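You operate a simulated robot arm through the tools that you are given. There is no shell and no other tool. Be economical: measure what you need, move in short steps, check, and stop when the job is done.

The job below is to be done with a simulated robot arm. You get a single attempt, and the scene is never put back.

JOB
Blot the black tray's mix 27 cube dry on the felt pad, weigh it and put it back.
Fine: take the cup off the small scale and stand it on the bench; zero the scale before weighing; the tray's other cubes stay wet.
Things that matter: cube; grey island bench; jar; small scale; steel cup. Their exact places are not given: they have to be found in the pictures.

Only the result counts: the job must be done as asked and must still hold three seconds after the hand-in. Knocking over, shifting, dropping, spilling or breaking anything else fails it.

ROBOT AND FRAMES
A 7-joint arm with a two-finger gripper, on a carriage that runs on a rail from [-352, 2011] to [58, -333] (x, y) and turns from -3.822 to 1.99 rad about z. Base frame: it is fixed where the carriage stands at the start and does not move with it; the origin is on the floor, on the carriage's upright axis, x ahead of it, y to its left, z up; the surface under the hand at the start is at about z = 860. Readings come in mm, rad, newtons and seconds.
Its first joint turns from -2.601 to 2.601 rad. Places, roughly: grey island bench [1200, -1000, 900]; jar [1250, -1750, 1000]; small scale [900, -600, 900]. Payload 2.45 kg.
The TCP is the grasp point between the finger pads, 26 mm short of the fingertips. In the tool frame z runs along the fingers and y along their closing line. Largest opening 96 mm; the body of the gripper starts 69 mm behind the TCP.
Orientation is that of the tool frame in the base frame, as a unit quaternion [x, y, z, w]. With the fingers straight down and closing along the base's y, the tool's x points along the base's -x, its y along +y and its z along -z.

CONTROLS
- The arm moves only by the tool arm_command. Its arguments are lists of equal length, an entry for each row: "dr": the turn, a rotation vector about the base's x, y, z in rad, a list of three; "offset": the shift along the base's x, y, z in m, a list of three; "claw": the finger opening in m, from 0 to 0.096. In form: {"dr": [[wx, wy, wz], ...], "offset": [[x, y, z], ...], "claw": [claw, ...]}. A call has 1 to 12 rows; each row shifts and turns the commanded pose from where the row before left it. A row lasts 0.2 s, in which the tool goes at most 50 mm and 0.15 rad; a call with a longer step from one row to the next is refused whole, and so is a gripper value outside its range. Where a pose cannot be reached the arm comes as near as it can. A force on the tool above 40 N (or 10 N above the force at the start of the call, whichever is more), or a blocked arm, ends the call early, and 0.2 s more pass. The fingers move at their own pace and stop on an object; they squeeze with about 41 N. The grip force told is the motor's: it shows also when the fingers shut on nothing. Time passes only in rows, and 0.2 s behind the last, so rows that do not move let the fingers close. The reply holds the time, the measured pose of the TCP, the force on the tool along the base axes, the opening and the grip force, in the units named above and with some noise, with the torque about the TCP (base axes, N m) and any sound that the robot's microphone picked up, and new pictures: "views" is both (left out), scene, wrist or none.
- Cameras (640 x 400 px; columns grow to the right, rows downward): "scene" is now at [23.1, 124.6, 1667.5]; the picture's right is [-0.56, -0.83, 0.00], its down [-0.45, 0.30, -0.84] and it looks along [0.70, -0.47, -0.54] (base axes); focal length 272 px, centre (320, 200). "wrist" rides on the gripper at [82, 3, -98] in the tool frame; the picture's right is [-0.04, 1.00, 0.00], its down [-0.73, -0.03, -0.68] and it looks along [-0.68, -0.03, 0.73] (tool axes); focal length 256 px, centre (320, 200).
- move_column(by): slides the trunk up (or, below 0, down) by that many mm; the arm and the scene camera ride with it, the base frame stays. It gives what a move gives, with no picture.
- steer(legs): drives the robot by 1 to 6 legs, each [ahead, left, turn to the left] in mm, mm and rad, along the robot's own axes; the way and the turn of a leg run together, so that a leg with both is an arc; at most 1500 mm and 3.142 rad a leg. The arm and the cameras ride along, it lands a little off, and it stops where it bumps. It keeps to its track: a leg is cut to what the track allows. It gives what a move gives, and a new picture of the scene camera.
- pan_tilt(pan, tilt): turns the head with the scene camera to pan (to the left, within 2.705 rad either way) and tilt (down, from -0.506 to 1.204), counted from straight ahead of the robot. It gives what a move gives, and a new picture of the scene camera.
- point_at(camera, pixels): for up to 12 pixels [column, row] of the newest picture of that camera ("zoom" is the newest enlarged one), the place [x, y, z] in the base frame of the surface seen there, good to about 3 mm, but the place of the scene camera against the robot may be out by one fixed shift of up to 12 mm in any direction. It takes no simulated time.
- zoom(camera, box): a new picture of the part [left, top, right, bottom] of that camera's present view, enlarged. It takes no simulated time.
- job_done(): hands the job in; it is judged then, once.

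Go step by step. Measure first, check grasps and placings, and put right what went wrong. The budget is 80 turns and 260 pictures, counting those below and the enlarged ones. Unless the task says otherwise, let go and move clear before handing in, and close with one line.

The tools are called after "Request:" as name(argument=value, ...) on one line, values as JSON. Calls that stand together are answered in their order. arm_command: Moves the arm, as the interface text tells. Its arguments: {"type":"object","properties":{"dr":{"type":"array"},"offset":{"type":"array"},"claw":{"type":"array"},"views":{"type":"string","enum":["both","scene","wrist","none"]}},"required":["dr","offset","claw"]} The other tools are called the same way: move_column (by) slides the trunk up or down; steer (legs) drives the base; pan_tilt (pan, tilt) turns the head that bears the scene camera; point_at (camera, pixels) gives the place of the surface under pixels of a picture; zoom (camera, box) takes an enlarged picture of a part of a camera's view; job_done () hands the job in.

At the start:

```text
t: 0.0
tcp_pos: [733.9, -544.0, 1143.4]
orientation: [0.0, 1.0, 0.0, 0.0]
force: [-0.3, -0.4, 0.5]
torque: [-0.01, 0.0, -0.02]
opening: 96.3
grasp_force: 0.0
trunk travel left (down, up): [-650.0, 60.0]
robot x, y, heading: [2.3, -1.9, 0.005]
head pan, tilt: [-0.592, 0.574]
```

scene: 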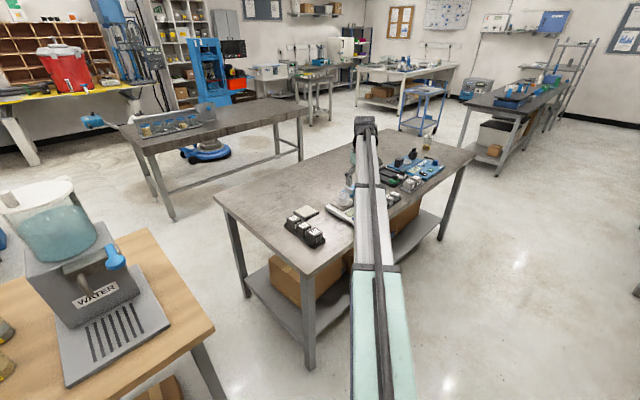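
wrist: 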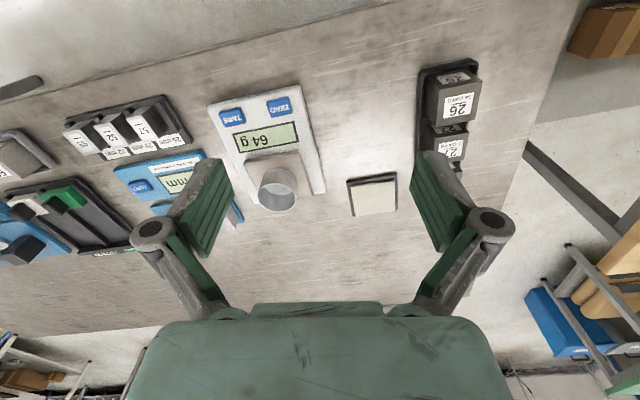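

The wrist view shows the scale (64 g) with the cup at (278,188), a pad at (374,195) and the black tray with cubes 26/27 at (450,110). I'll zoom in and measure.

Request:
zoom(camera="wrist", box=[200, 50, 520, 250])

Request:
zoom(camera="scene", box=[260, 130, 460, 255])

Request:
point_at(camera="wrist", pixels=[[278, 188], [278, 160], [280, 106], [231, 117], [374, 195], [350, 182], [396, 175], [455, 108], [450, 148], [420, 70], [330, 230], [318, 120]])

```text
2.00 times, centred on (360, 150) of wrist
```

zoom: 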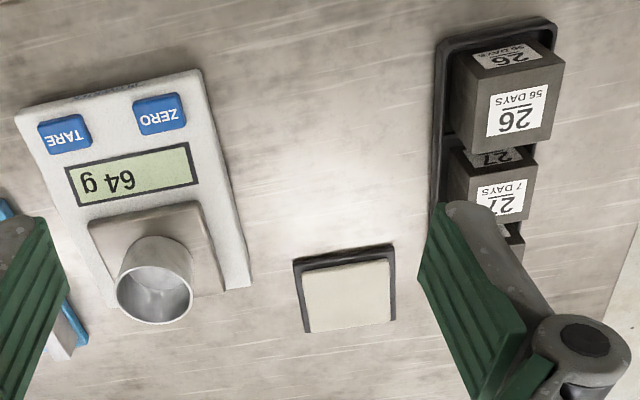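

```text
3.20 times, centred on (360, 192) of scene
```

zoom: 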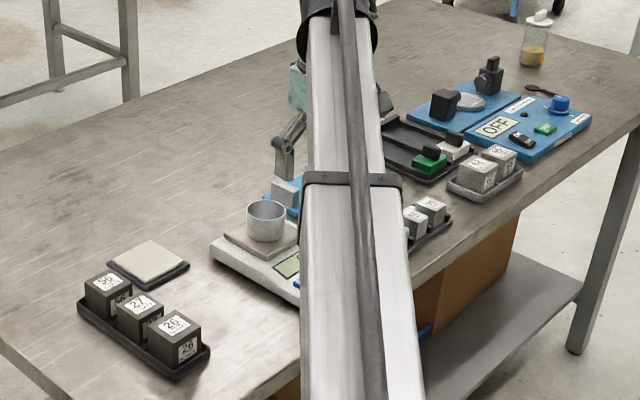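

```text
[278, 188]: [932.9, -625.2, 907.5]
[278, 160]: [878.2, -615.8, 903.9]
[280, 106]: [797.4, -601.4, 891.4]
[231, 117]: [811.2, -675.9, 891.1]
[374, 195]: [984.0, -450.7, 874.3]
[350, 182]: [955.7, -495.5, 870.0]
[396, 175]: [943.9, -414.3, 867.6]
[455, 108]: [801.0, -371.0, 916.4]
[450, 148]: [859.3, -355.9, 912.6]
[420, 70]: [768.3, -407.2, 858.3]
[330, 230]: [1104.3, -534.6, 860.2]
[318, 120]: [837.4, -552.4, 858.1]
```

Request:
steer(legs=[[54, -325, 0]])

Request:
pan_tilt(pan=-0.25, tilt=0.75)

```text
t: 2.2
tcp_pos: [791.3, -866.3, 1144.4]
orientation: [0.0, 1.0, 0.0, 0.0]
force: [0.0, -0.6, 0.0]
torque: [-0.01, 0.0, 0.0]
opening: 96.0
grasp_force: 0.0
trunk travel left (down, up): [-650.0, 60.0]
robot x, y, heading: [58.9, -324.2, -0.002]
head pan, tilt: [-0.592, 0.574]
```

scene: 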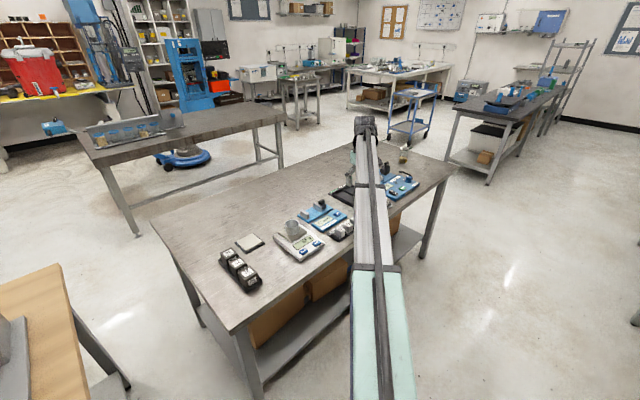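

```text
t: 3.0
tcp_pos: [791.2, -866.5, 1145.3]
orientation: [0.001, 1.0, 0.0, -0.001]
force: [-0.3, 0.1, -0.3]
torque: [-0.02, 0.0, -0.03]
opening: 96.0
grasp_force: 0.0
trunk travel left (down, up): [-650.0, 60.0]
robot x, y, heading: [55.0, -324.2, 0.003]
head pan, tilt: [-0.25, 0.75]
```

scene: 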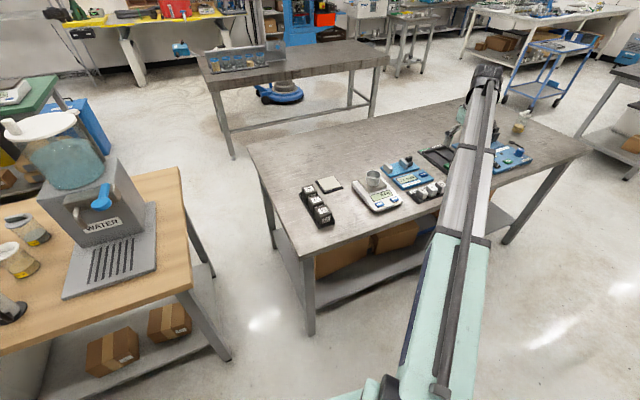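

The scale, pad and tray are now unobstructed around (320–400, 170–225). I'll zoom in on them.

Request:
zoom(camera="scene", box=[292, 160, 412, 235])

Request:
zoom(camera="scene", box=[296, 174, 344, 230])

```text
5.33 times, centred on (352, 198) of scene
```

zoom: 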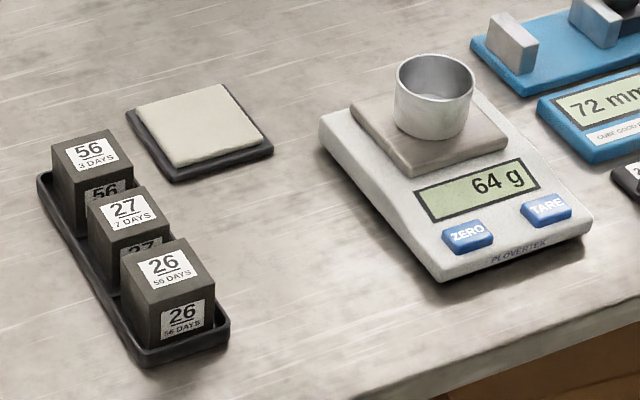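

```text
7.14 times, centred on (320, 202) of scene
```

zoom: 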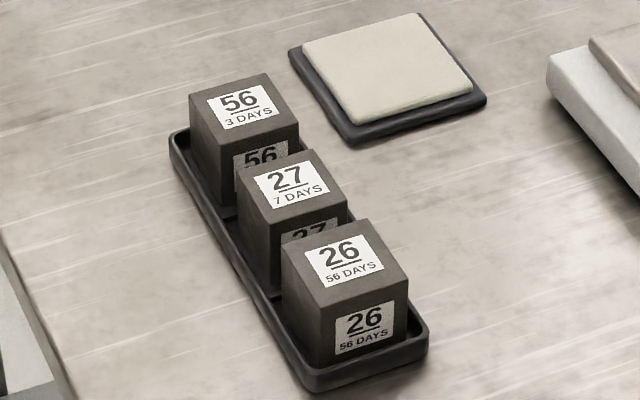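

Cube 27 is the middle one. I'll bring the arm over the work area to get accurate wrist measurements.

Request:
arm_command(dr=[[0, 0, 0], [0, 0, 0], [0, 0, 0], [0, 0, 0], [0, 0, 0], [0, 0, 0], [0, 0, 0], [0, 0, 0], [0, 0, 0], [0, 0, 0], [0, 0, 0]], offset=[[-0.015, 0.04, 0], [-0.015, 0.04, 0], [-0.015, 0.04, 0], [-0.015, 0.04, 0], [-0.015, 0.04, 0], [-0.015, 0.04, 0], [-0.015, 0.04, 0], [-0.015, 0.04, 0], [-0.015, 0.04, 0], [0, 0, 0], [0, 0, 0]], claw=[0.096, 0.096, 0.096, 0.096, 0.096, 0.096, 0.096, 0.096, 0.096, 0.096, 0.096], views="both")

```text
t: 5.4
tcp_pos: [655.5, -506.7, 1143.7]
orientation: [0.0, 1.0, 0.0, 0.0]
force: [-1.3, 0.5, 0.3]
torque: [0.01, -0.01, -0.03]
opening: 95.7
grasp_force: 0.1
trunk travel left (down, up): [-650.0, 60.0]
robot x, y, heading: [56.3, -324.1, -0.002]
head pan, tilt: [-0.25, 0.75]
```

scene: 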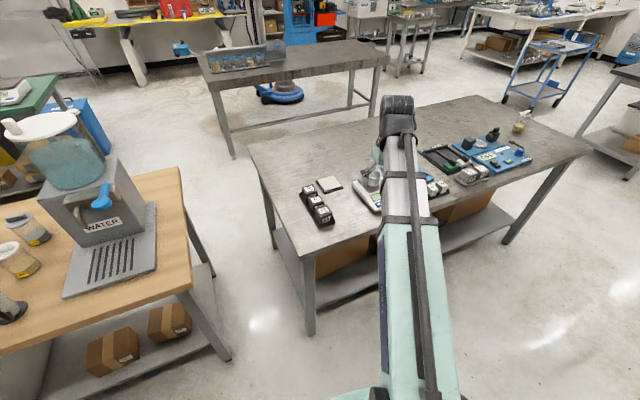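
wrist: 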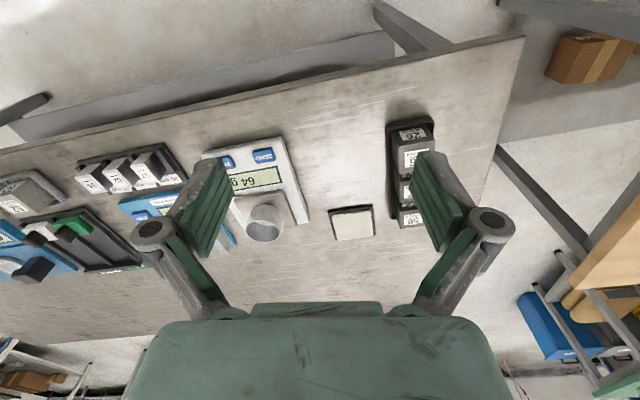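

Request:
zoom(camera="wrist", box=[190, 120, 350, 250])

```text
3.08 times, centred on (270, 185) of wrist
```

zoom: 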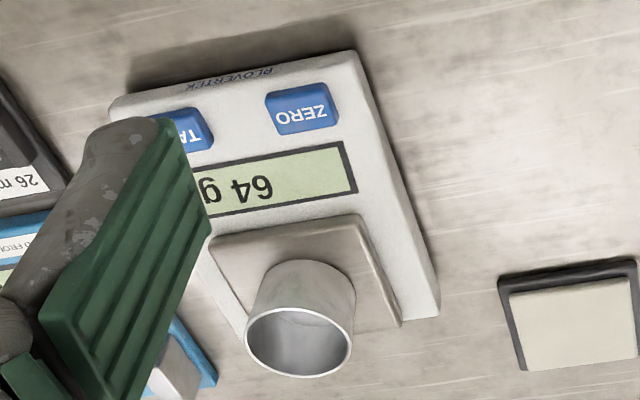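

Request:
point_at(camera="zoom", pixels=[[248, 335], [352, 332], [300, 309], [300, 374], [306, 290], [312, 266], [300, 350], [302, 108], [220, 250], [360, 225], [395, 318], [575, 330]])

Request:
zoom(camera="wrist", box=[310, 110, 450, 250])

```text
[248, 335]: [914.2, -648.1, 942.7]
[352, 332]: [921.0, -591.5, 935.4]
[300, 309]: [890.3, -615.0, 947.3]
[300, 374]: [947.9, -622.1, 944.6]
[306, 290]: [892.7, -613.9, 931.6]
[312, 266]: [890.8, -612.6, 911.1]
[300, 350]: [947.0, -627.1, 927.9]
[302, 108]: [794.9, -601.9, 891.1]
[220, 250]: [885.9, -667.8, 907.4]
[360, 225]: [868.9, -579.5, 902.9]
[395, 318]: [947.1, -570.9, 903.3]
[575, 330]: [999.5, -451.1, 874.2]
```

```text
2.86 times, centred on (380, 180) of wrist
```

zoom: 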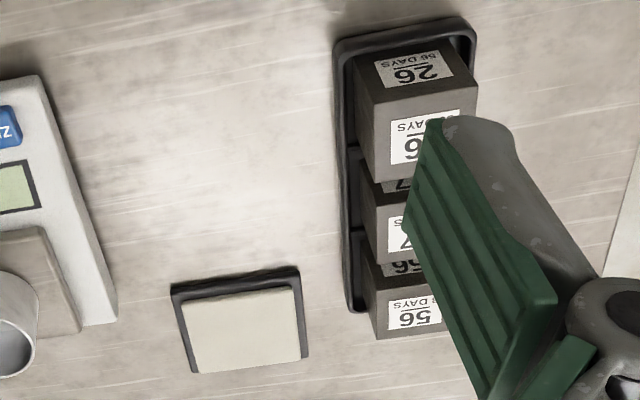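

Cup: centre ≈ (919,-620), Ø58, rim z≈945 on pan z≈904. I'll move above it.

Request:
arm_command(dr=[[0, 0, 0], [0, 0, 0], [0, 0, 0], [0, 0, 0], [0, 0, 0], [0, 0, 0], [0, 0, 0], [0, 0, 0]], offset=[[0.0376, -0.0162, -0.0157], [0.0376, -0.0162, -0.0157], [0.0376, -0.0162, -0.0157], [0.0376, -0.0162, -0.0157], [0.0376, -0.0162, -0.0157], [0.0376, -0.0162, -0.0157], [0.0376, -0.0162, -0.0157], [0, 0, 0]], claw=[0.096, 0.096, 0.096, 0.096, 0.096, 0.096, 0.096, 0.096], views="both")

Request:
zoom(camera="wrist", box=[220, 0, 540, 200])

```text
t: 7.2
tcp_pos: [922.7, -619.9, 1037.2]
orientation: [0.0, 1.0, 0.0, 0.0]
force: [0.2, 0.5, -1.3]
torque: [0.01, -0.01, 0.02]
opening: 96.2
grasp_force: 0.0
trunk travel left (down, up): [-650.0, 60.0]
robot x, y, heading: [59.3, -323.7, -0.002]
head pan, tilt: [-0.25, 0.75]
```

scene: 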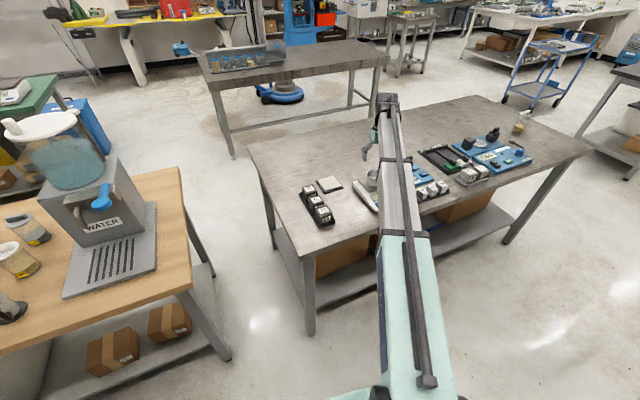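
wrist: 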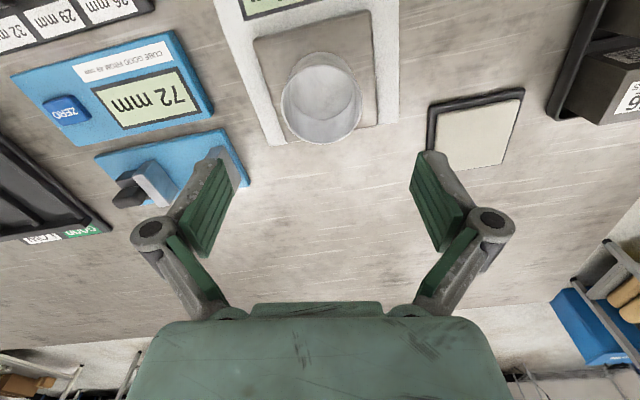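

```text
2.00 times, centred on (380, 100) of wrist
```

zoom: 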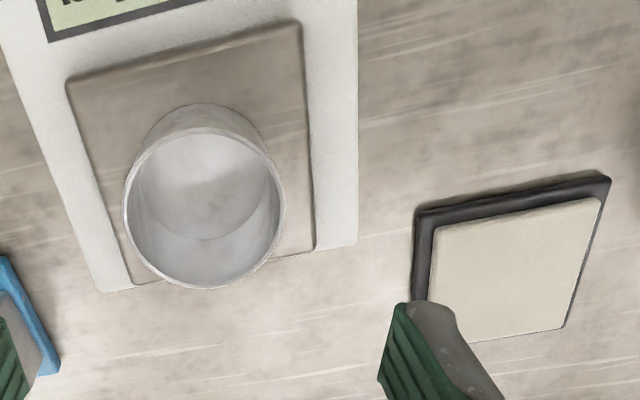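

Request:
point_at(camera="zoom", pixels=[[127, 200], [282, 205], [205, 130], [205, 285], [68, 85], [302, 28], [312, 245], [132, 286], [440, 232], [598, 205], [435, 330], [563, 325]])

Request:
point_at(camera="wrist", pixels=[[152, 180], [177, 180], [120, 190], [210, 110], [400, 60], [375, 20], [550, 110], [585, 5], [560, 120]])

```text
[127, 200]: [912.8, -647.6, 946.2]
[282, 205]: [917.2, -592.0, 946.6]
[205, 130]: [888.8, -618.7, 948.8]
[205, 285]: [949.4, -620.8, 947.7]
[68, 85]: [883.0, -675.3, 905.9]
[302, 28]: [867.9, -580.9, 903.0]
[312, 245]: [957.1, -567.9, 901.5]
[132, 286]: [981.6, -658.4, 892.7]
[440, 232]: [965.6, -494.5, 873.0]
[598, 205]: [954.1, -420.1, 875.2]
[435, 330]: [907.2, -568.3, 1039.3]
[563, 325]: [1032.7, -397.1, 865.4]
```

```text
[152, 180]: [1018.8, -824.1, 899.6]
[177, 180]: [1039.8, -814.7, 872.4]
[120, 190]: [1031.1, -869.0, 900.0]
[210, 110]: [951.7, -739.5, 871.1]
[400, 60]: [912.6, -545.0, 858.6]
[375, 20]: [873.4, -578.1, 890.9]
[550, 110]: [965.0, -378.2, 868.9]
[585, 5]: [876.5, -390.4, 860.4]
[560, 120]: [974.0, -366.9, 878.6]
```

Request:
arm_command(dr=[[0, 0, 0], [0, 0, 0], [0, 0, 0], [0, 0, 0], [0, 0, 0], [0, 0, 0], [0, 0, 0]], offset=[[-0.0038, 0, -0.033], [0, 0, -0.033], [0, 0, -0.032], [0, 0, 0], [0, 0, 0], [0, 0, 0], [0, 0, 0]], claw=[0.096, 0.096, 0.096, 0.096, 0.05, 0.05, 0.05], views="wrist")

```text
t: 8.8
tcp_pos: [914.5, -621.6, 938.9]
orientation: [0.0, 1.0, 0.0, 0.0]
force: [1.6, -1.0, 3.9]
torque: [-0.01, -0.03, 0.0]
opening: 58.9
grasp_force: 41.0
trunk travel left (down, up): [-650.0, 60.0]
robot x, y, heading: [53.7, -320.6, -0.004]
head pan, tilt: [-0.25, 0.75]
```

wrist: 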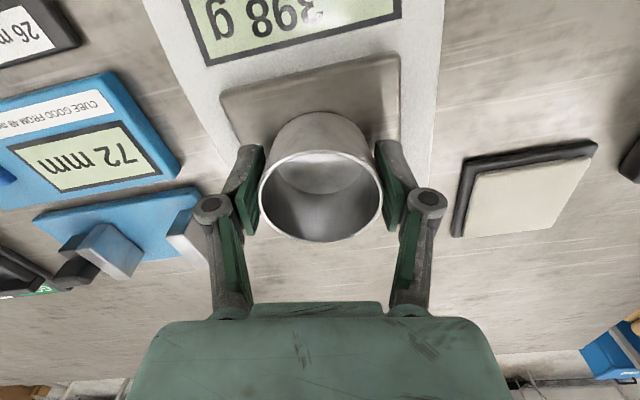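

Gripped at 58.9 mm. I'll lift and carry it to the clear bench spot near (800,-485).

Request:
arm_command(dr=[[0, 0, 0], [0, 0, 0], [0, 0, 0], [0, 0, 0], [0, 0, 0], [0, 0, 0], [0, 0, 0], [0, 0, 0]], offset=[[0, 0, 0.03], [0, 0, 0.04], [0, 0, 0.03], [-0.028, 0.034, 0], [-0.029, 0.034, 0], [-0.029, 0.034, 0], [-0.029, 0.034, 0], [0, 0, 0]], claw=[0.05, 0.05, 0.05, 0.05, 0.05, 0.05, 0.05, 0.05], views="both")

Request:
zoom(camera="scene", box=[292, 150, 412, 225])

```text
t: 10.6
tcp_pos: [797.4, -486.9, 1035.7]
orientation: [0.0, 1.0, -0.001, -0.001]
force: [-0.1, 0.2, -0.7]
torque: [0.04, 0.0, 0.04]
opening: 58.9
grasp_force: 40.9
trunk travel left (down, up): [-650.0, 60.0]
robot x, y, heading: [62.0, -326.9, -0.002]
head pan, tilt: [-0.25, 0.75]
```

scene: 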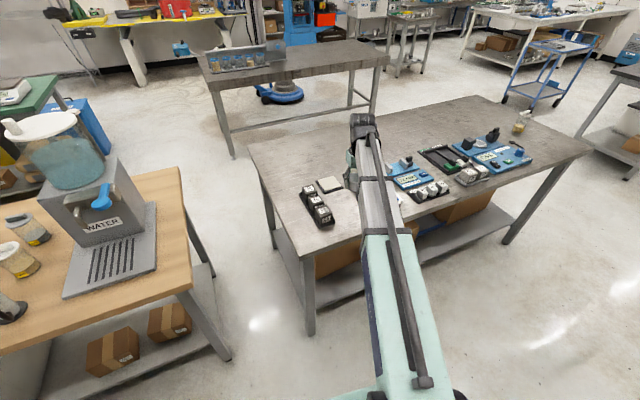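
wrist: 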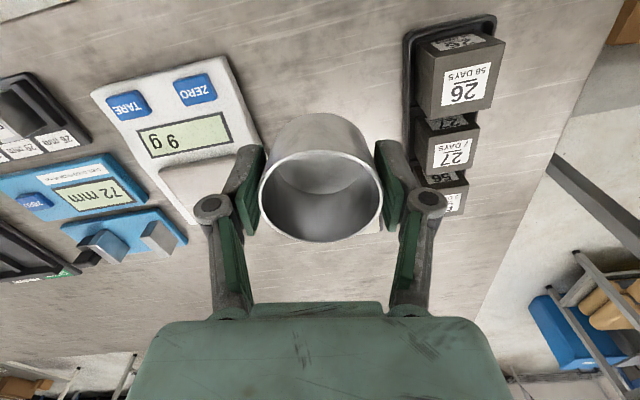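

```text
5.33 times, centred on (352, 188) of scene
```

zoom: 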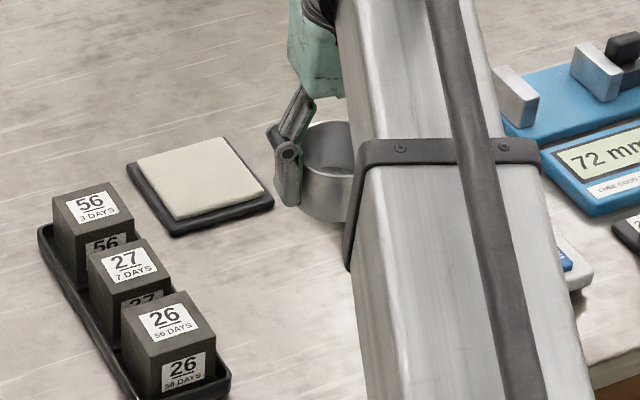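

Request:
point_at(camera="wrist", pixels=[[425, 120], [470, 135], [440, 165], [472, 128], [430, 50], [504, 40], [430, 118], [445, 185], [410, 35], [495, 20], [195, 88], [316, 118]])

Request:
zoom(camera="wrist", box=[390, 5, 530, 225])

Request:
arm_command(dr=[[0, 0, 0], [0, 0, 0], [0, 0, 0], [0, 0, 0], [0, 0, 0], [0, 0, 0]], offset=[[0, 0, -0.044], [0, 0, -0.044], [0, 0, -0.044], [0, 0, -0.003], [0, 0, -0.003], [0, 0, 0]], claw=[0.05, 0.05, 0.05, 0.05, 0.05, 0.05], views="wrist")

```text
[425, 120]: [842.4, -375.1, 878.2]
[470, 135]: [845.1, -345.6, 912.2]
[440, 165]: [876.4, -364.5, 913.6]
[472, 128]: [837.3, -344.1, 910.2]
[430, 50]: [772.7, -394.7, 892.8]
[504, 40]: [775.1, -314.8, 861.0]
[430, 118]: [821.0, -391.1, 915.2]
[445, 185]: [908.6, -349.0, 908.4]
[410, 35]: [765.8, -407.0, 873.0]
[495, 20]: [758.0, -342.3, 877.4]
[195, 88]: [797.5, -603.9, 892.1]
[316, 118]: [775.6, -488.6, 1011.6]
```

```text
1.82 times, centred on (460, 115) of wrist
```

zoom: 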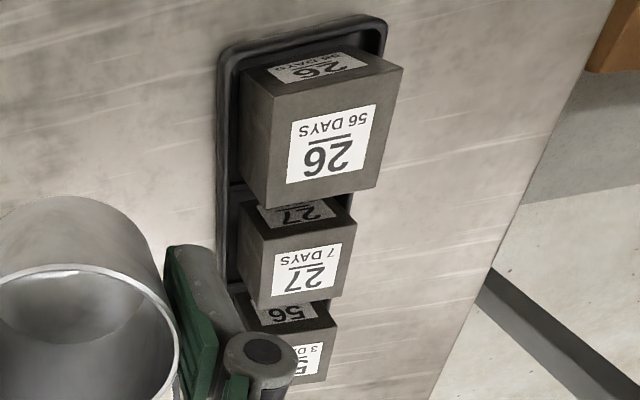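

```text
t: 12.0
tcp_pos: [800.7, -484.4, 898.1]
orientation: [-0.001, 1.0, 0.0, 0.0]
force: [0.3, -0.4, -0.9]
torque: [-0.01, 0.01, 0.02]
opening: 58.8
grasp_force: 40.9
trunk travel left (down, up): [-650.0, 60.0]
robot x, y, heading: [53.5, -321.1, -0.004]
head pan, tilt: [-0.25, 0.75]
```

wrist: 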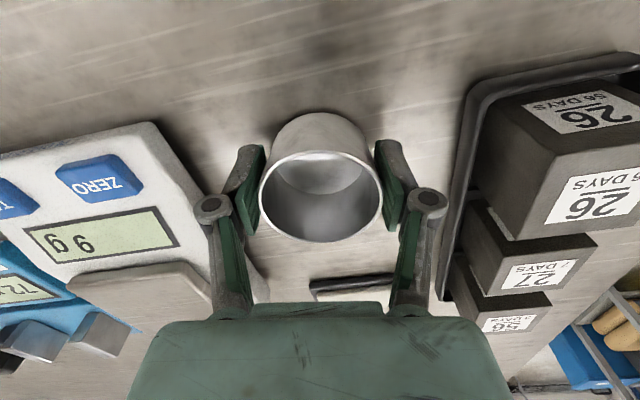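

Request:
arm_command(dr=[[0, 0, 0], [0, 0, 0], [0, 0, 0], [0, 0, 0]], offset=[[0, 0, -0.002], [0, 0, -0.0015], [0, 0, -0.0015], [0, 0, 0]], claw=[0.05, 0.05, 0.05, 0.05], views="none")

```text
t: 13.0
tcp_pos: [800.9, -482.8, 894.8]
orientation: [0.0, 1.0, 0.0, 0.0]
force: [0.1, -0.7, 0.5]
torque: [0.04, -0.01, 0.0]
opening: 59.0
grasp_force: 41.1
trunk travel left (down, up): [-650.0, 60.0]
robot x, y, heading: [55.6, -326.3, -0.004]
head pan, tilt: [-0.25, 0.75]
```

Request:
arm_command(dr=[[0, 0, 0], [0, 0, 0], [0, 0, 0], [0, 0, 0]], offset=[[0, 0, -0.0015], [0, 0, -0.0015], [0, 0, -0.0015], [0, 0, 0]], claw=[0.05, 0.05, 0.05, 0.05], views="none")

```text
t: 14.0
tcp_pos: [799.4, -485.2, 890.3]
orientation: [0.0, 1.0, 0.0, 0.001]
force: [4.5, -1.5, 25.2]
torque: [0.03, -0.14, -0.11]
opening: 58.7
grasp_force: 40.9
trunk travel left (down, up): [-650.0, 60.0]
robot x, y, heading: [52.7, -324.1, 0.001]
head pan, tilt: [-0.25, 0.75]
```

Contact (25 N). I'll ease up 1 mm, release and rise.

Request:
arm_command(dr=[[0, 0, 0], [0, 0, 0], [0, 0, 0], [0, 0, 0], [0, 0, 0], [0, 0, 0], [0, 0, 0], [0, 0, 0]], offset=[[0, 0, 0.0015], [0, 0, 0], [0, 0, 0], [0, 0, 0.03], [0, 0, 0.045], [0, 0, 0.045], [0, 0, 0.04], [0, 0, 0]], claw=[0.05, 0.078, 0.078, 0.078, 0.078, 0.078, 0.078, 0.078], views="wrist")

```text
t: 15.8
tcp_pos: [798.5, -485.0, 1052.4]
orientation: [0.001, 1.0, 0.0, 0.001]
force: [-0.4, -0.6, 0.2]
torque: [0.01, -0.01, 0.02]
opening: 77.9
grasp_force: 0.0
trunk travel left (down, up): [-650.0, 60.0]
robot x, y, heading: [57.9, -325.9, -0.005]
head pan, tilt: [-0.25, 0.75]
```

wrist: 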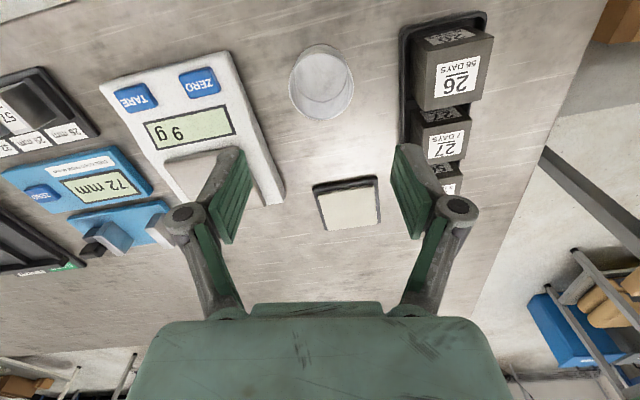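

Cup stands on the bench. Now close the fingers and go above ZERO at (797,-603,892).

Request:
arm_command(dr=[[0, 0, 0], [0, 0, 0], [0, 0, 0], [0, 0, 0], [0, 0, 0], [0, 0, 0]], offset=[[-0.0005, -0.04, 0], [-0.0005, -0.04, 0], [-0.0005, -0.038, 0], [0, 0, -0.045], [0, 0, -0.045], [0, 0, 0]], claw=[0.0, 0.0, 0.0, 0.0, 0.0, 0.0], views="both")

Request:
zoom(camera="wrist", box=[240, 100, 420, 260])

```text
t: 17.2
tcp_pos: [800.6, -599.5, 961.1]
orientation: [0.0, 1.0, 0.0, 0.0]
force: [-0.1, -0.5, 0.0]
torque: [0.0, 0.02, 0.0]
opening: 0.0
grasp_force: 28.6
trunk travel left (down, up): [-650.0, 60.0]
robot x, y, heading: [57.1, -325.1, 0.001]
head pan, tilt: [-0.25, 0.75]
```

scene: 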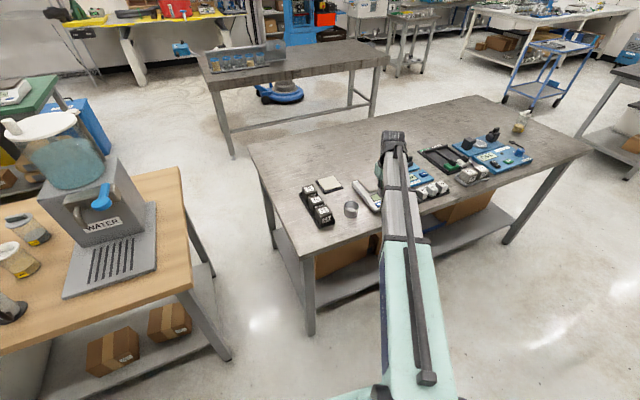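
wrist: 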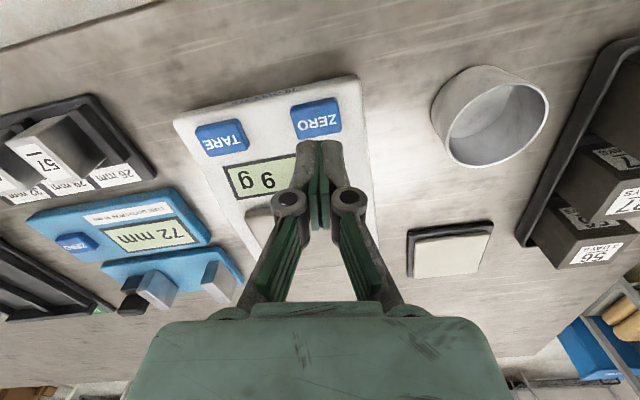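

```text
2.50 times, centred on (330, 180) of wrist
```

zoom: 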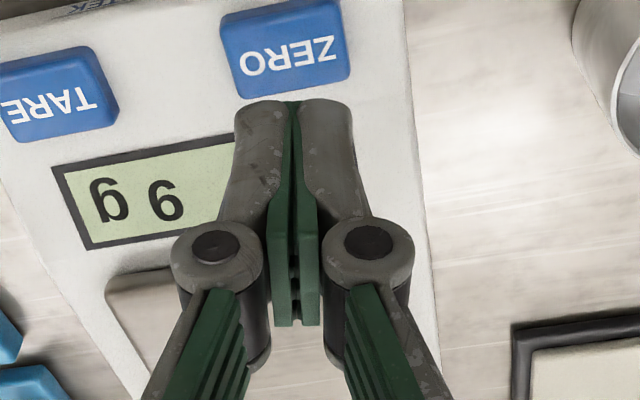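

Request:
point_at(camera="zoom", pixels=[[228, 22], [335, 5], [345, 75], [245, 92], [285, 45]])

```text
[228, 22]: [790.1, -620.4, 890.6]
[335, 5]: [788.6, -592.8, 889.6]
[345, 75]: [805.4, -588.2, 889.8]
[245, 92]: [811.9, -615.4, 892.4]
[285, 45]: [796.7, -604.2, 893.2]
```

Request:
arm_command(dr=[[0, 0, 0], [0, 0, 0], [0, 0, 0], [0, 0, 0], [0, 0, 0], [0, 0, 0]], offset=[[-0.001, -0.004, -0.02], [0, 0, -0.018], [0, 0, -0.002], [0, 0, -0.002], [0, 0, -0.002], [0, 0, 0]], claw=[0.0, 0.0, 0.0, 0.0, 0.0, 0.0], views="wrist")

```text
t: 18.6
tcp_pos: [798.2, -605.7, 917.3]
orientation: [0.0, 1.0, 0.0, 0.0]
force: [0.1, 0.6, 0.8]
torque: [-0.02, 0.05, 0.03]
opening: 0.1
grasp_force: 28.9
trunk travel left (down, up): [-650.0, 60.0]
robot x, y, heading: [54.5, -322.4, -0.002]
head pan, tilt: [-0.25, 0.75]
```

wrist: 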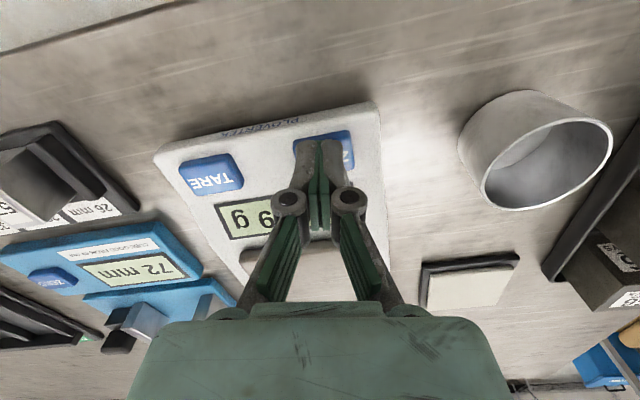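

Request:
arm_command(dr=[[0, 0, 0], [0, 0, 0], [0, 0, 0], [0, 0, 0]], offset=[[0, 0, -0.0015], [0, 0, -0.0015], [0, 0, -0.001], [0, 0, 0]], claw=[0.0, 0.0, 0.0, 0.0], views="wrist")

```text
t: 19.6
tcp_pos: [798.0, -607.2, 912.3]
orientation: [0.0, 1.0, -0.001, 0.0]
force: [1.1, -0.2, 1.1]
torque: [-0.04, 0.0, 0.0]
opening: 5.8
grasp_force: 28.3
trunk travel left (down, up): [-650.0, 60.0]
robot x, y, heading: [57.0, -323.7, 0.003]
head pan, tilt: [-0.25, 0.75]
heard: click
```

wrist: 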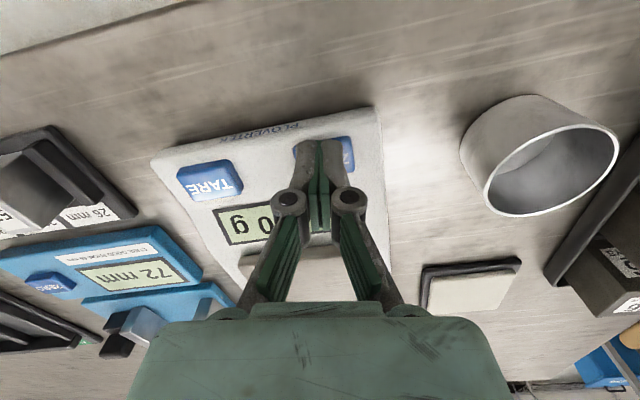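

Click heard and the display reads 0. I'll rise and go toward a view over the tray.

Request:
arm_command(dr=[[0, 0, 0], [0, 0, 0], [0, 0, 0], [0, 0, 0], [0, 0, 0], [0, 0, 0], [0, 0, 0], [0, 0, 0], [0, 0, 0], [0, 0, 0], [0, 0, 0]], offset=[[0, 0, 0.02], [0, 0, 0.045], [0, 0, 0.045], [0, 0, 0.045], [-0.018, 0.04, 0], [-0.018, 0.04, 0], [-0.018, 0.04, 0], [-0.018, 0.04, 0], [-0.018, 0.04, 0], [0, 0.04, 0], [0, 0, 0]], claw=[0.0, 0.0, 0.0, 0.0, 0.08, 0.08, 0.08, 0.08, 0.08, 0.08, 0.08], views="wrist")

Request:
zoom(camera="wrist", box=[260, 50, 420, 250])

Request:
zoom(camera="wrist", box=[80, 50, 280, 200])

```text
t: 22.0
tcp_pos: [704.5, -366.0, 1069.7]
orientation: [0.0, 1.0, -0.001, 0.0]
force: [0.2, 0.4, 0.2]
torque: [-0.02, 0.01, 0.02]
opening: 79.9
grasp_force: 0.0
trunk travel left (down, up): [-650.0, 60.0]
robot x, y, heading: [53.1, -322.4, 0.002]
head pan, tilt: [-0.25, 0.75]
```

wrist: 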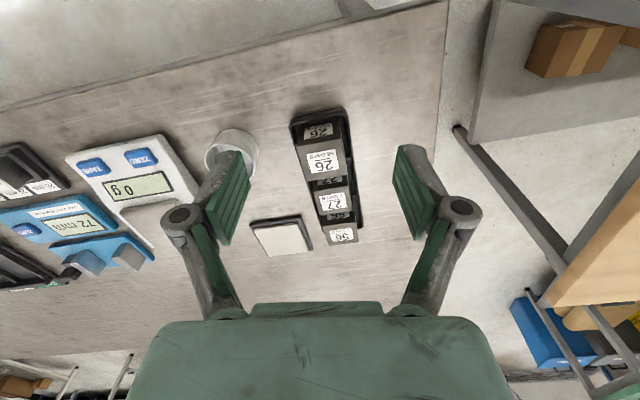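

```text
2.00 times, centred on (340, 150) of wrist
```

zoom: 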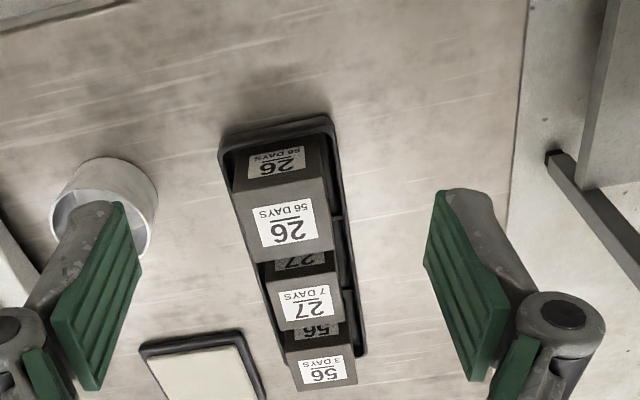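

```text
2.67 times, centred on (180, 125) of wrist
```

zoom: 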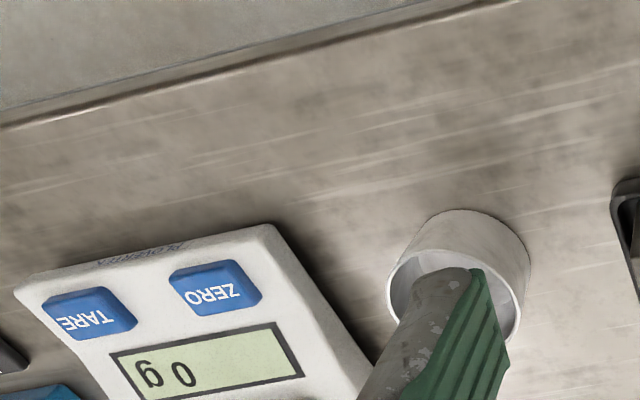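

Request:
zoom(camera="wrist", box=[280, 100, 380, 250])

```text
2.67 times, centred on (330, 175) of wrist
```

zoom: 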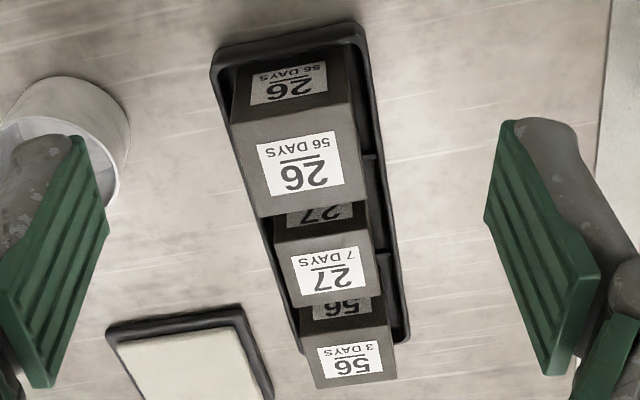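

Request:
point_at(camera="zoom", pixels=[[235, 127], [350, 105], [366, 196], [264, 214], [279, 246], [368, 230], [377, 291], [297, 304], [307, 336], [388, 324], [394, 376], [318, 386]])

Request:
point_at(camera="zoom", pixels=[[326, 272], [300, 165], [350, 360], [215, 70], [358, 30], [405, 335], [303, 345], [380, 240], [395, 290]])

```text
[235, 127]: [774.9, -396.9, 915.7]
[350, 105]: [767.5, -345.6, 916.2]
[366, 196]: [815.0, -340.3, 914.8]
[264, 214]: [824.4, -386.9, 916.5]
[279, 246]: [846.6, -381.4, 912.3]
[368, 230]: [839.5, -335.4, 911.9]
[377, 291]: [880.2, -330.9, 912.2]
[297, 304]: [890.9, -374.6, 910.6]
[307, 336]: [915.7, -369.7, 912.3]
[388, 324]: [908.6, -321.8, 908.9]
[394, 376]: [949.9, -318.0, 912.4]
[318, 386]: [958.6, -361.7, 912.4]
```

```text
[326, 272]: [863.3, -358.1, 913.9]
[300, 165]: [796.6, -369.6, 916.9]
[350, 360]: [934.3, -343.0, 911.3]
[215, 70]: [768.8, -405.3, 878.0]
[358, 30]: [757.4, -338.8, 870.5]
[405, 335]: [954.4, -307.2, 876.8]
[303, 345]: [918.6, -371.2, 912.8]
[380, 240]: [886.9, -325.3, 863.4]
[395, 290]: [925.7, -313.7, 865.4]
```

Scale shows 0 g. Cube 27 top centre ≈ (864,-356,912), yaw ≈ 0.17 rad, tray rim z≈877. I'll go above it.

Request:
arm_command(dr=[[0, 0, 0.085], [0, 0, 0.085], [0, 0, 0], [0, 0, 0], [0, 0, 0], [0, 0, 0], [0, 0, 0]], offset=[[0.04, 0.0025, 0], [0.04, 0.0025, 0], [0.04, 0.0025, 0], [0.04, 0.0025, 0], [0, 0, -0.045], [0, 0, -0.045], [0, 0, 0]], claw=[0.08, 0.08, 0.08, 0.08, 0.08, 0.08, 0.08], views="both")

Request:
zoom(camera="wrist", box=[220, 50, 420, 250])

Request:
zoom(camera="scene", box=[280, 150, 400, 240])

```text
t: 23.6
tcp_pos: [868.1, -353.9, 979.2]
orientation: [-0.085, 0.996, 0.001, 0.001]
force: [-0.3, -0.1, -0.4]
torque: [0.03, -0.01, 0.02]
opening: 80.0
grasp_force: 0.1
trunk travel left (down, up): [-650.0, 60.0]
robot x, y, heading: [56.3, -324.8, -0.0]
head pan, tilt: [-0.25, 0.75]
```

scene: 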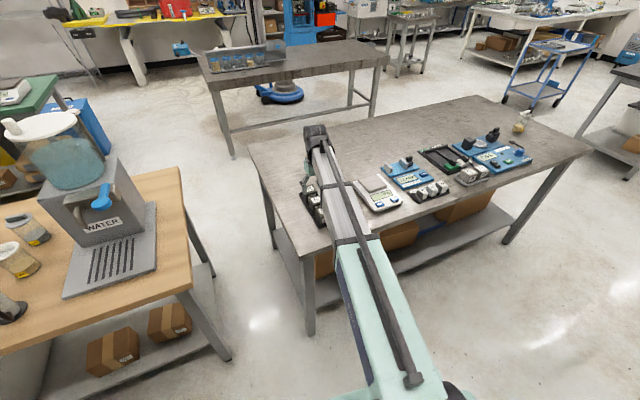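
wrist: 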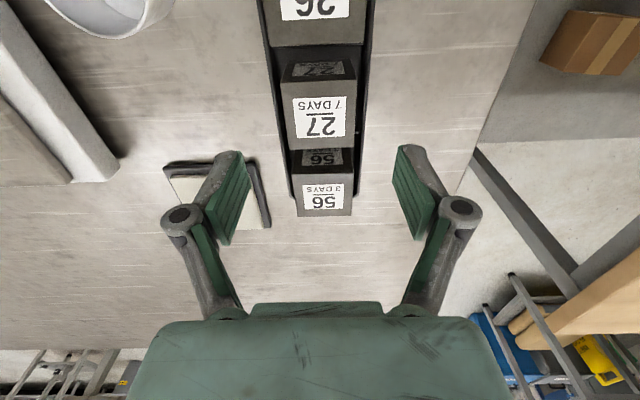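

```text
2.00 times, centred on (320, 150) of wrist
```

zoom: 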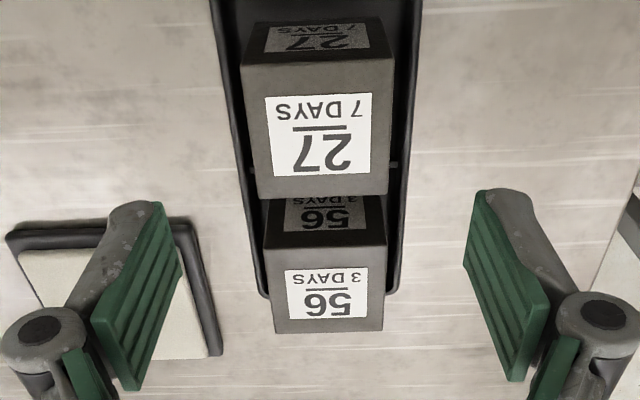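

```text
4.44 times, centred on (340, 195) of scene
```

zoom: 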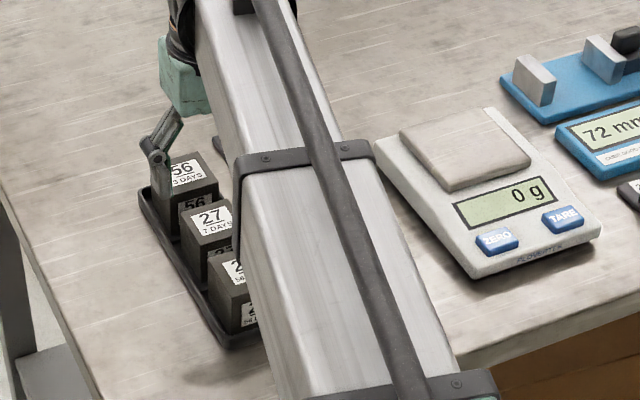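

Request:
point_at(camera="zoom", pixels=[[190, 180]])

Request:
point_at(camera="wrist", pixels=[[283, 83], [355, 82], [353, 145], [289, 148], [320, 118], [275, 120], [368, 100], [282, 165], [362, 140], [284, 130]])

```text
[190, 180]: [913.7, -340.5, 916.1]
```

```text
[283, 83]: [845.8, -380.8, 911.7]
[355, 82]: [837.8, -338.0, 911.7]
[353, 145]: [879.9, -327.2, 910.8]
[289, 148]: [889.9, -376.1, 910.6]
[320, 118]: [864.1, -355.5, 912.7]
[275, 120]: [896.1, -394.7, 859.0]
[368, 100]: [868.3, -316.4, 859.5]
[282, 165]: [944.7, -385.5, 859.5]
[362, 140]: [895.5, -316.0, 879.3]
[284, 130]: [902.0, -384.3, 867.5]
```

Center confirmed (863.5,-355.5). Descend to z≈910 and grip.

Request:
arm_command(dr=[[0, 0, 0], [0, 0, 0], [0, 0, 0], [0, 0, 0], [0, 0, 0], [0, 0, 0]], offset=[[-0.001, -0.0005, -0.035], [0, 0, -0.034], [0, 0, 0], [0, 0, 0], [0, 0, 0], [0, 0, 0]], claw=[0.08, 0.08, 0.08, 0.035, 0.035, 0.035], views="wrist")

```text
t: 25.0
tcp_pos: [866.7, -355.8, 911.1]
orientation: [-0.086, 0.996, 0.0, -0.001]
force: [0.6, 1.5, 4.8]
torque: [-0.08, -0.03, 0.0]
opening: 47.2
grasp_force: 41.2
trunk travel left (down, up): [-650.0, 60.0]
robot x, y, heading: [57.7, -322.6, -0.001]
head pan, tilt: [-0.25, 0.75]
```

wrist: 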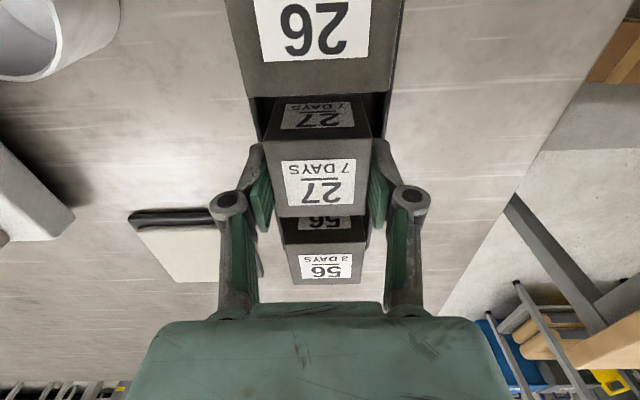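

Gripped at 47 mm. Lift and carry above the pad.

Request:
arm_command(dr=[[0, 0, 0], [0, 0, 0], [0, 0, 0], [0, 0, 0], [0, 0, 0], [0, 0, 0], [0, 0, 0], [0, 0, 0]], offset=[[0, 0, 0.02], [0, 0, 0.04], [0, 0, 0.04], [0, 0, 0], [0.03, -0.032, 0], [0.03, -0.032, 0], [0.03, -0.032, 0], [0, 0, 0]], claw=[0.035, 0.035, 0.035, 0.035, 0.035, 0.035, 0.035, 0.035], views="both")

Request:
zoom(camera="scene", box=[280, 140, 400, 230])

Request:
zoom(camera="wrist", box=[220, 80, 420, 280])

```text
t: 26.8
tcp_pos: [958.4, -454.3, 1005.6]
orientation: [-0.085, 0.996, 0.0, 0.0]
force: [0.3, -0.8, -2.1]
torque: [-0.01, -0.01, 0.04]
opening: 47.5
grasp_force: 41.2
trunk travel left (down, up): [-650.0, 60.0]
robot x, y, heading: [57.1, -325.2, 0.002]
head pan, tilt: [-0.25, 0.75]
```

scene: 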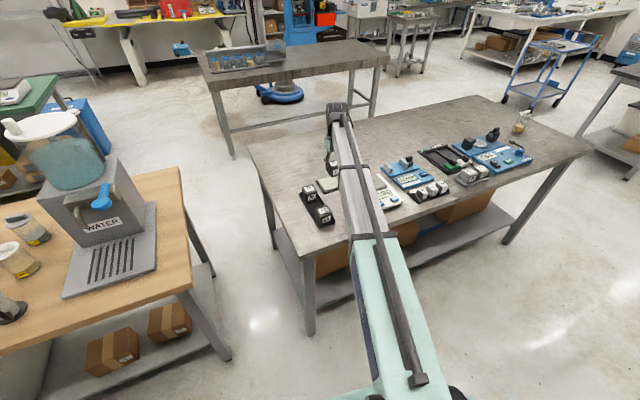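
wrist: 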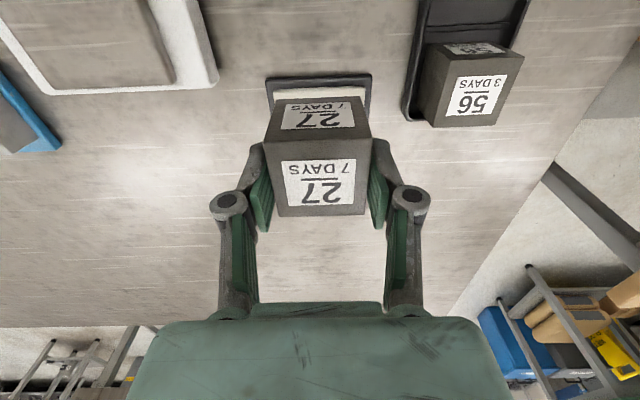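

```text
4.44 times, centred on (340, 185) of scene
```

zoom: 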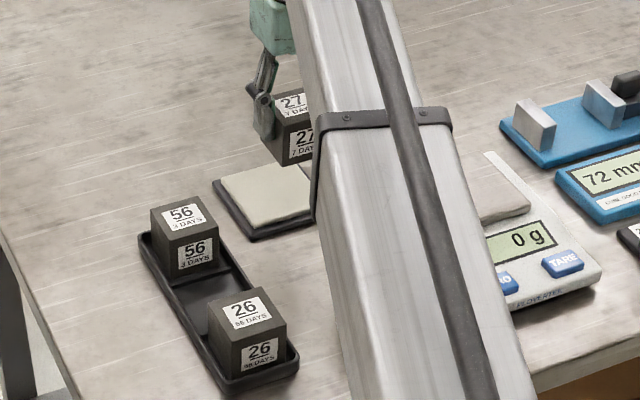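

```text
2.00 times, centred on (320, 180) of wrist
```

zoom: 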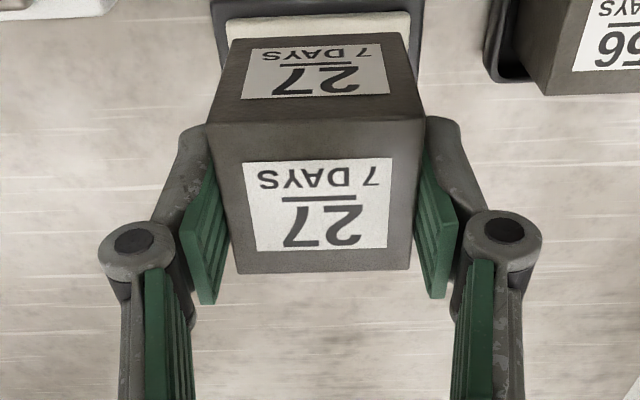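

Request:
point_at(camera="wrist", pixels=[[268, 84], [370, 77], [277, 92], [364, 88], [320, 93], [372, 105]])

Request:
point_at(camera="zoom", pixels=[[225, 25], [405, 15]])

Request:
zoom(camera="scene", box=[310, 160, 370, 205])

```text
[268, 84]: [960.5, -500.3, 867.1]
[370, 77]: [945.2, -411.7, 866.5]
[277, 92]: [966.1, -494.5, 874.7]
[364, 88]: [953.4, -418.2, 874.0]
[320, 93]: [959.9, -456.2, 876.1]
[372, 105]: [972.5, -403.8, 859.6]
```

```text
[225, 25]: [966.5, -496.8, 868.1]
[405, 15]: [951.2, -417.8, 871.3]
```

```text
8.89 times, centred on (340, 182) of scene
```

zoom: 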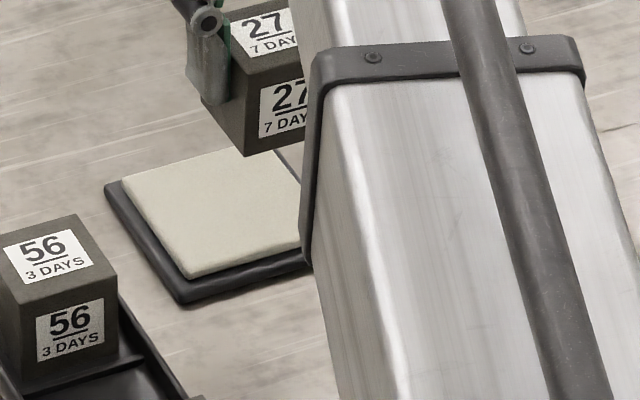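

Request:
point_at(camera="zoom", pixels=[[126, 182], [192, 272], [240, 152], [290, 255]])

```text
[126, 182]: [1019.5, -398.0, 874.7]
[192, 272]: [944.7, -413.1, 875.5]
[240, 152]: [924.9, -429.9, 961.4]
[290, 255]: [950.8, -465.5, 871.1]
```

Felt centre ≈ (997,-450,875). Move over it and lower.

Request:
arm_command(dr=[[0, 0, 0], [0, 0, 0], [0, 0, 0], [0, 0, 0], [0, 0, 0], [0, 0, 0]], offset=[[0.022, 0.0005, 0], [0.021, 0.001, 0], [0, 0, -0.04], [0, 0, -0.038], [0, 0, -0.003], [0, 0, 0]], claw=[0.035, 0.035, 0.035, 0.035, 0.035, 0.035], views="wrist")

```text
t: 28.2
tcp_pos: [1000.4, -450.7, 926.2]
orientation: [-0.084, 0.996, 0.0, -0.001]
force: [-0.6, -0.5, -3.0]
torque: [0.01, 0.01, 0.0]
opening: 47.4
grasp_force: 41.1
trunk travel left (down, up): [-650.0, 60.0]
robot x, y, heading: [55.9, -324.9, -0.0]
head pan, tilt: [-0.25, 0.75]
```

wrist: 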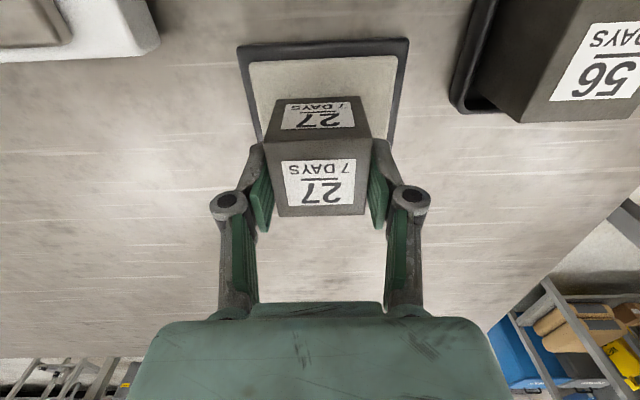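

Request:
arm_command(dr=[[0, 0, 0], [0, 0, 0], [0, 0, 0], [0, 0, 0], [0, 0, 0]], offset=[[0, 0, -0.0025], [0, 0, -0.002], [0, 0, -0.0015], [0, 0, -0.0015], [0, 0, 0]], claw=[0.035, 0.035, 0.035, 0.035, 0.035], views="wrist")

```text
t: 29.4
tcp_pos: [999.2, -451.3, 923.5]
orientation: [-0.085, 0.996, -0.001, 0.002]
force: [6.8, -0.5, 17.6]
torque: [-0.02, 0.25, 0.06]
opening: 47.4
grasp_force: 41.0
trunk travel left (down, up): [-650.0, 60.0]
robot x, y, heading: [55.3, -322.2, -0.001]
head pan, tilt: [-0.25, 0.75]
```

wrist: 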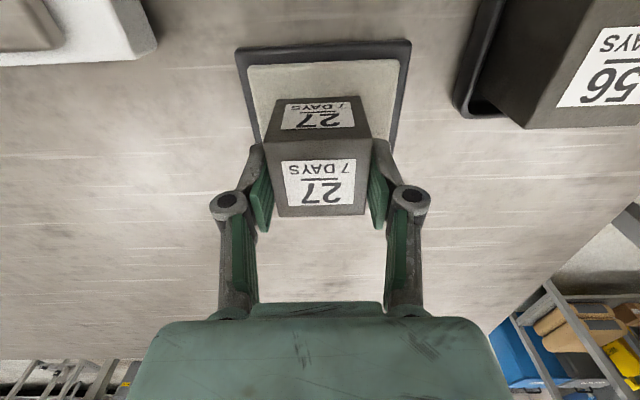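

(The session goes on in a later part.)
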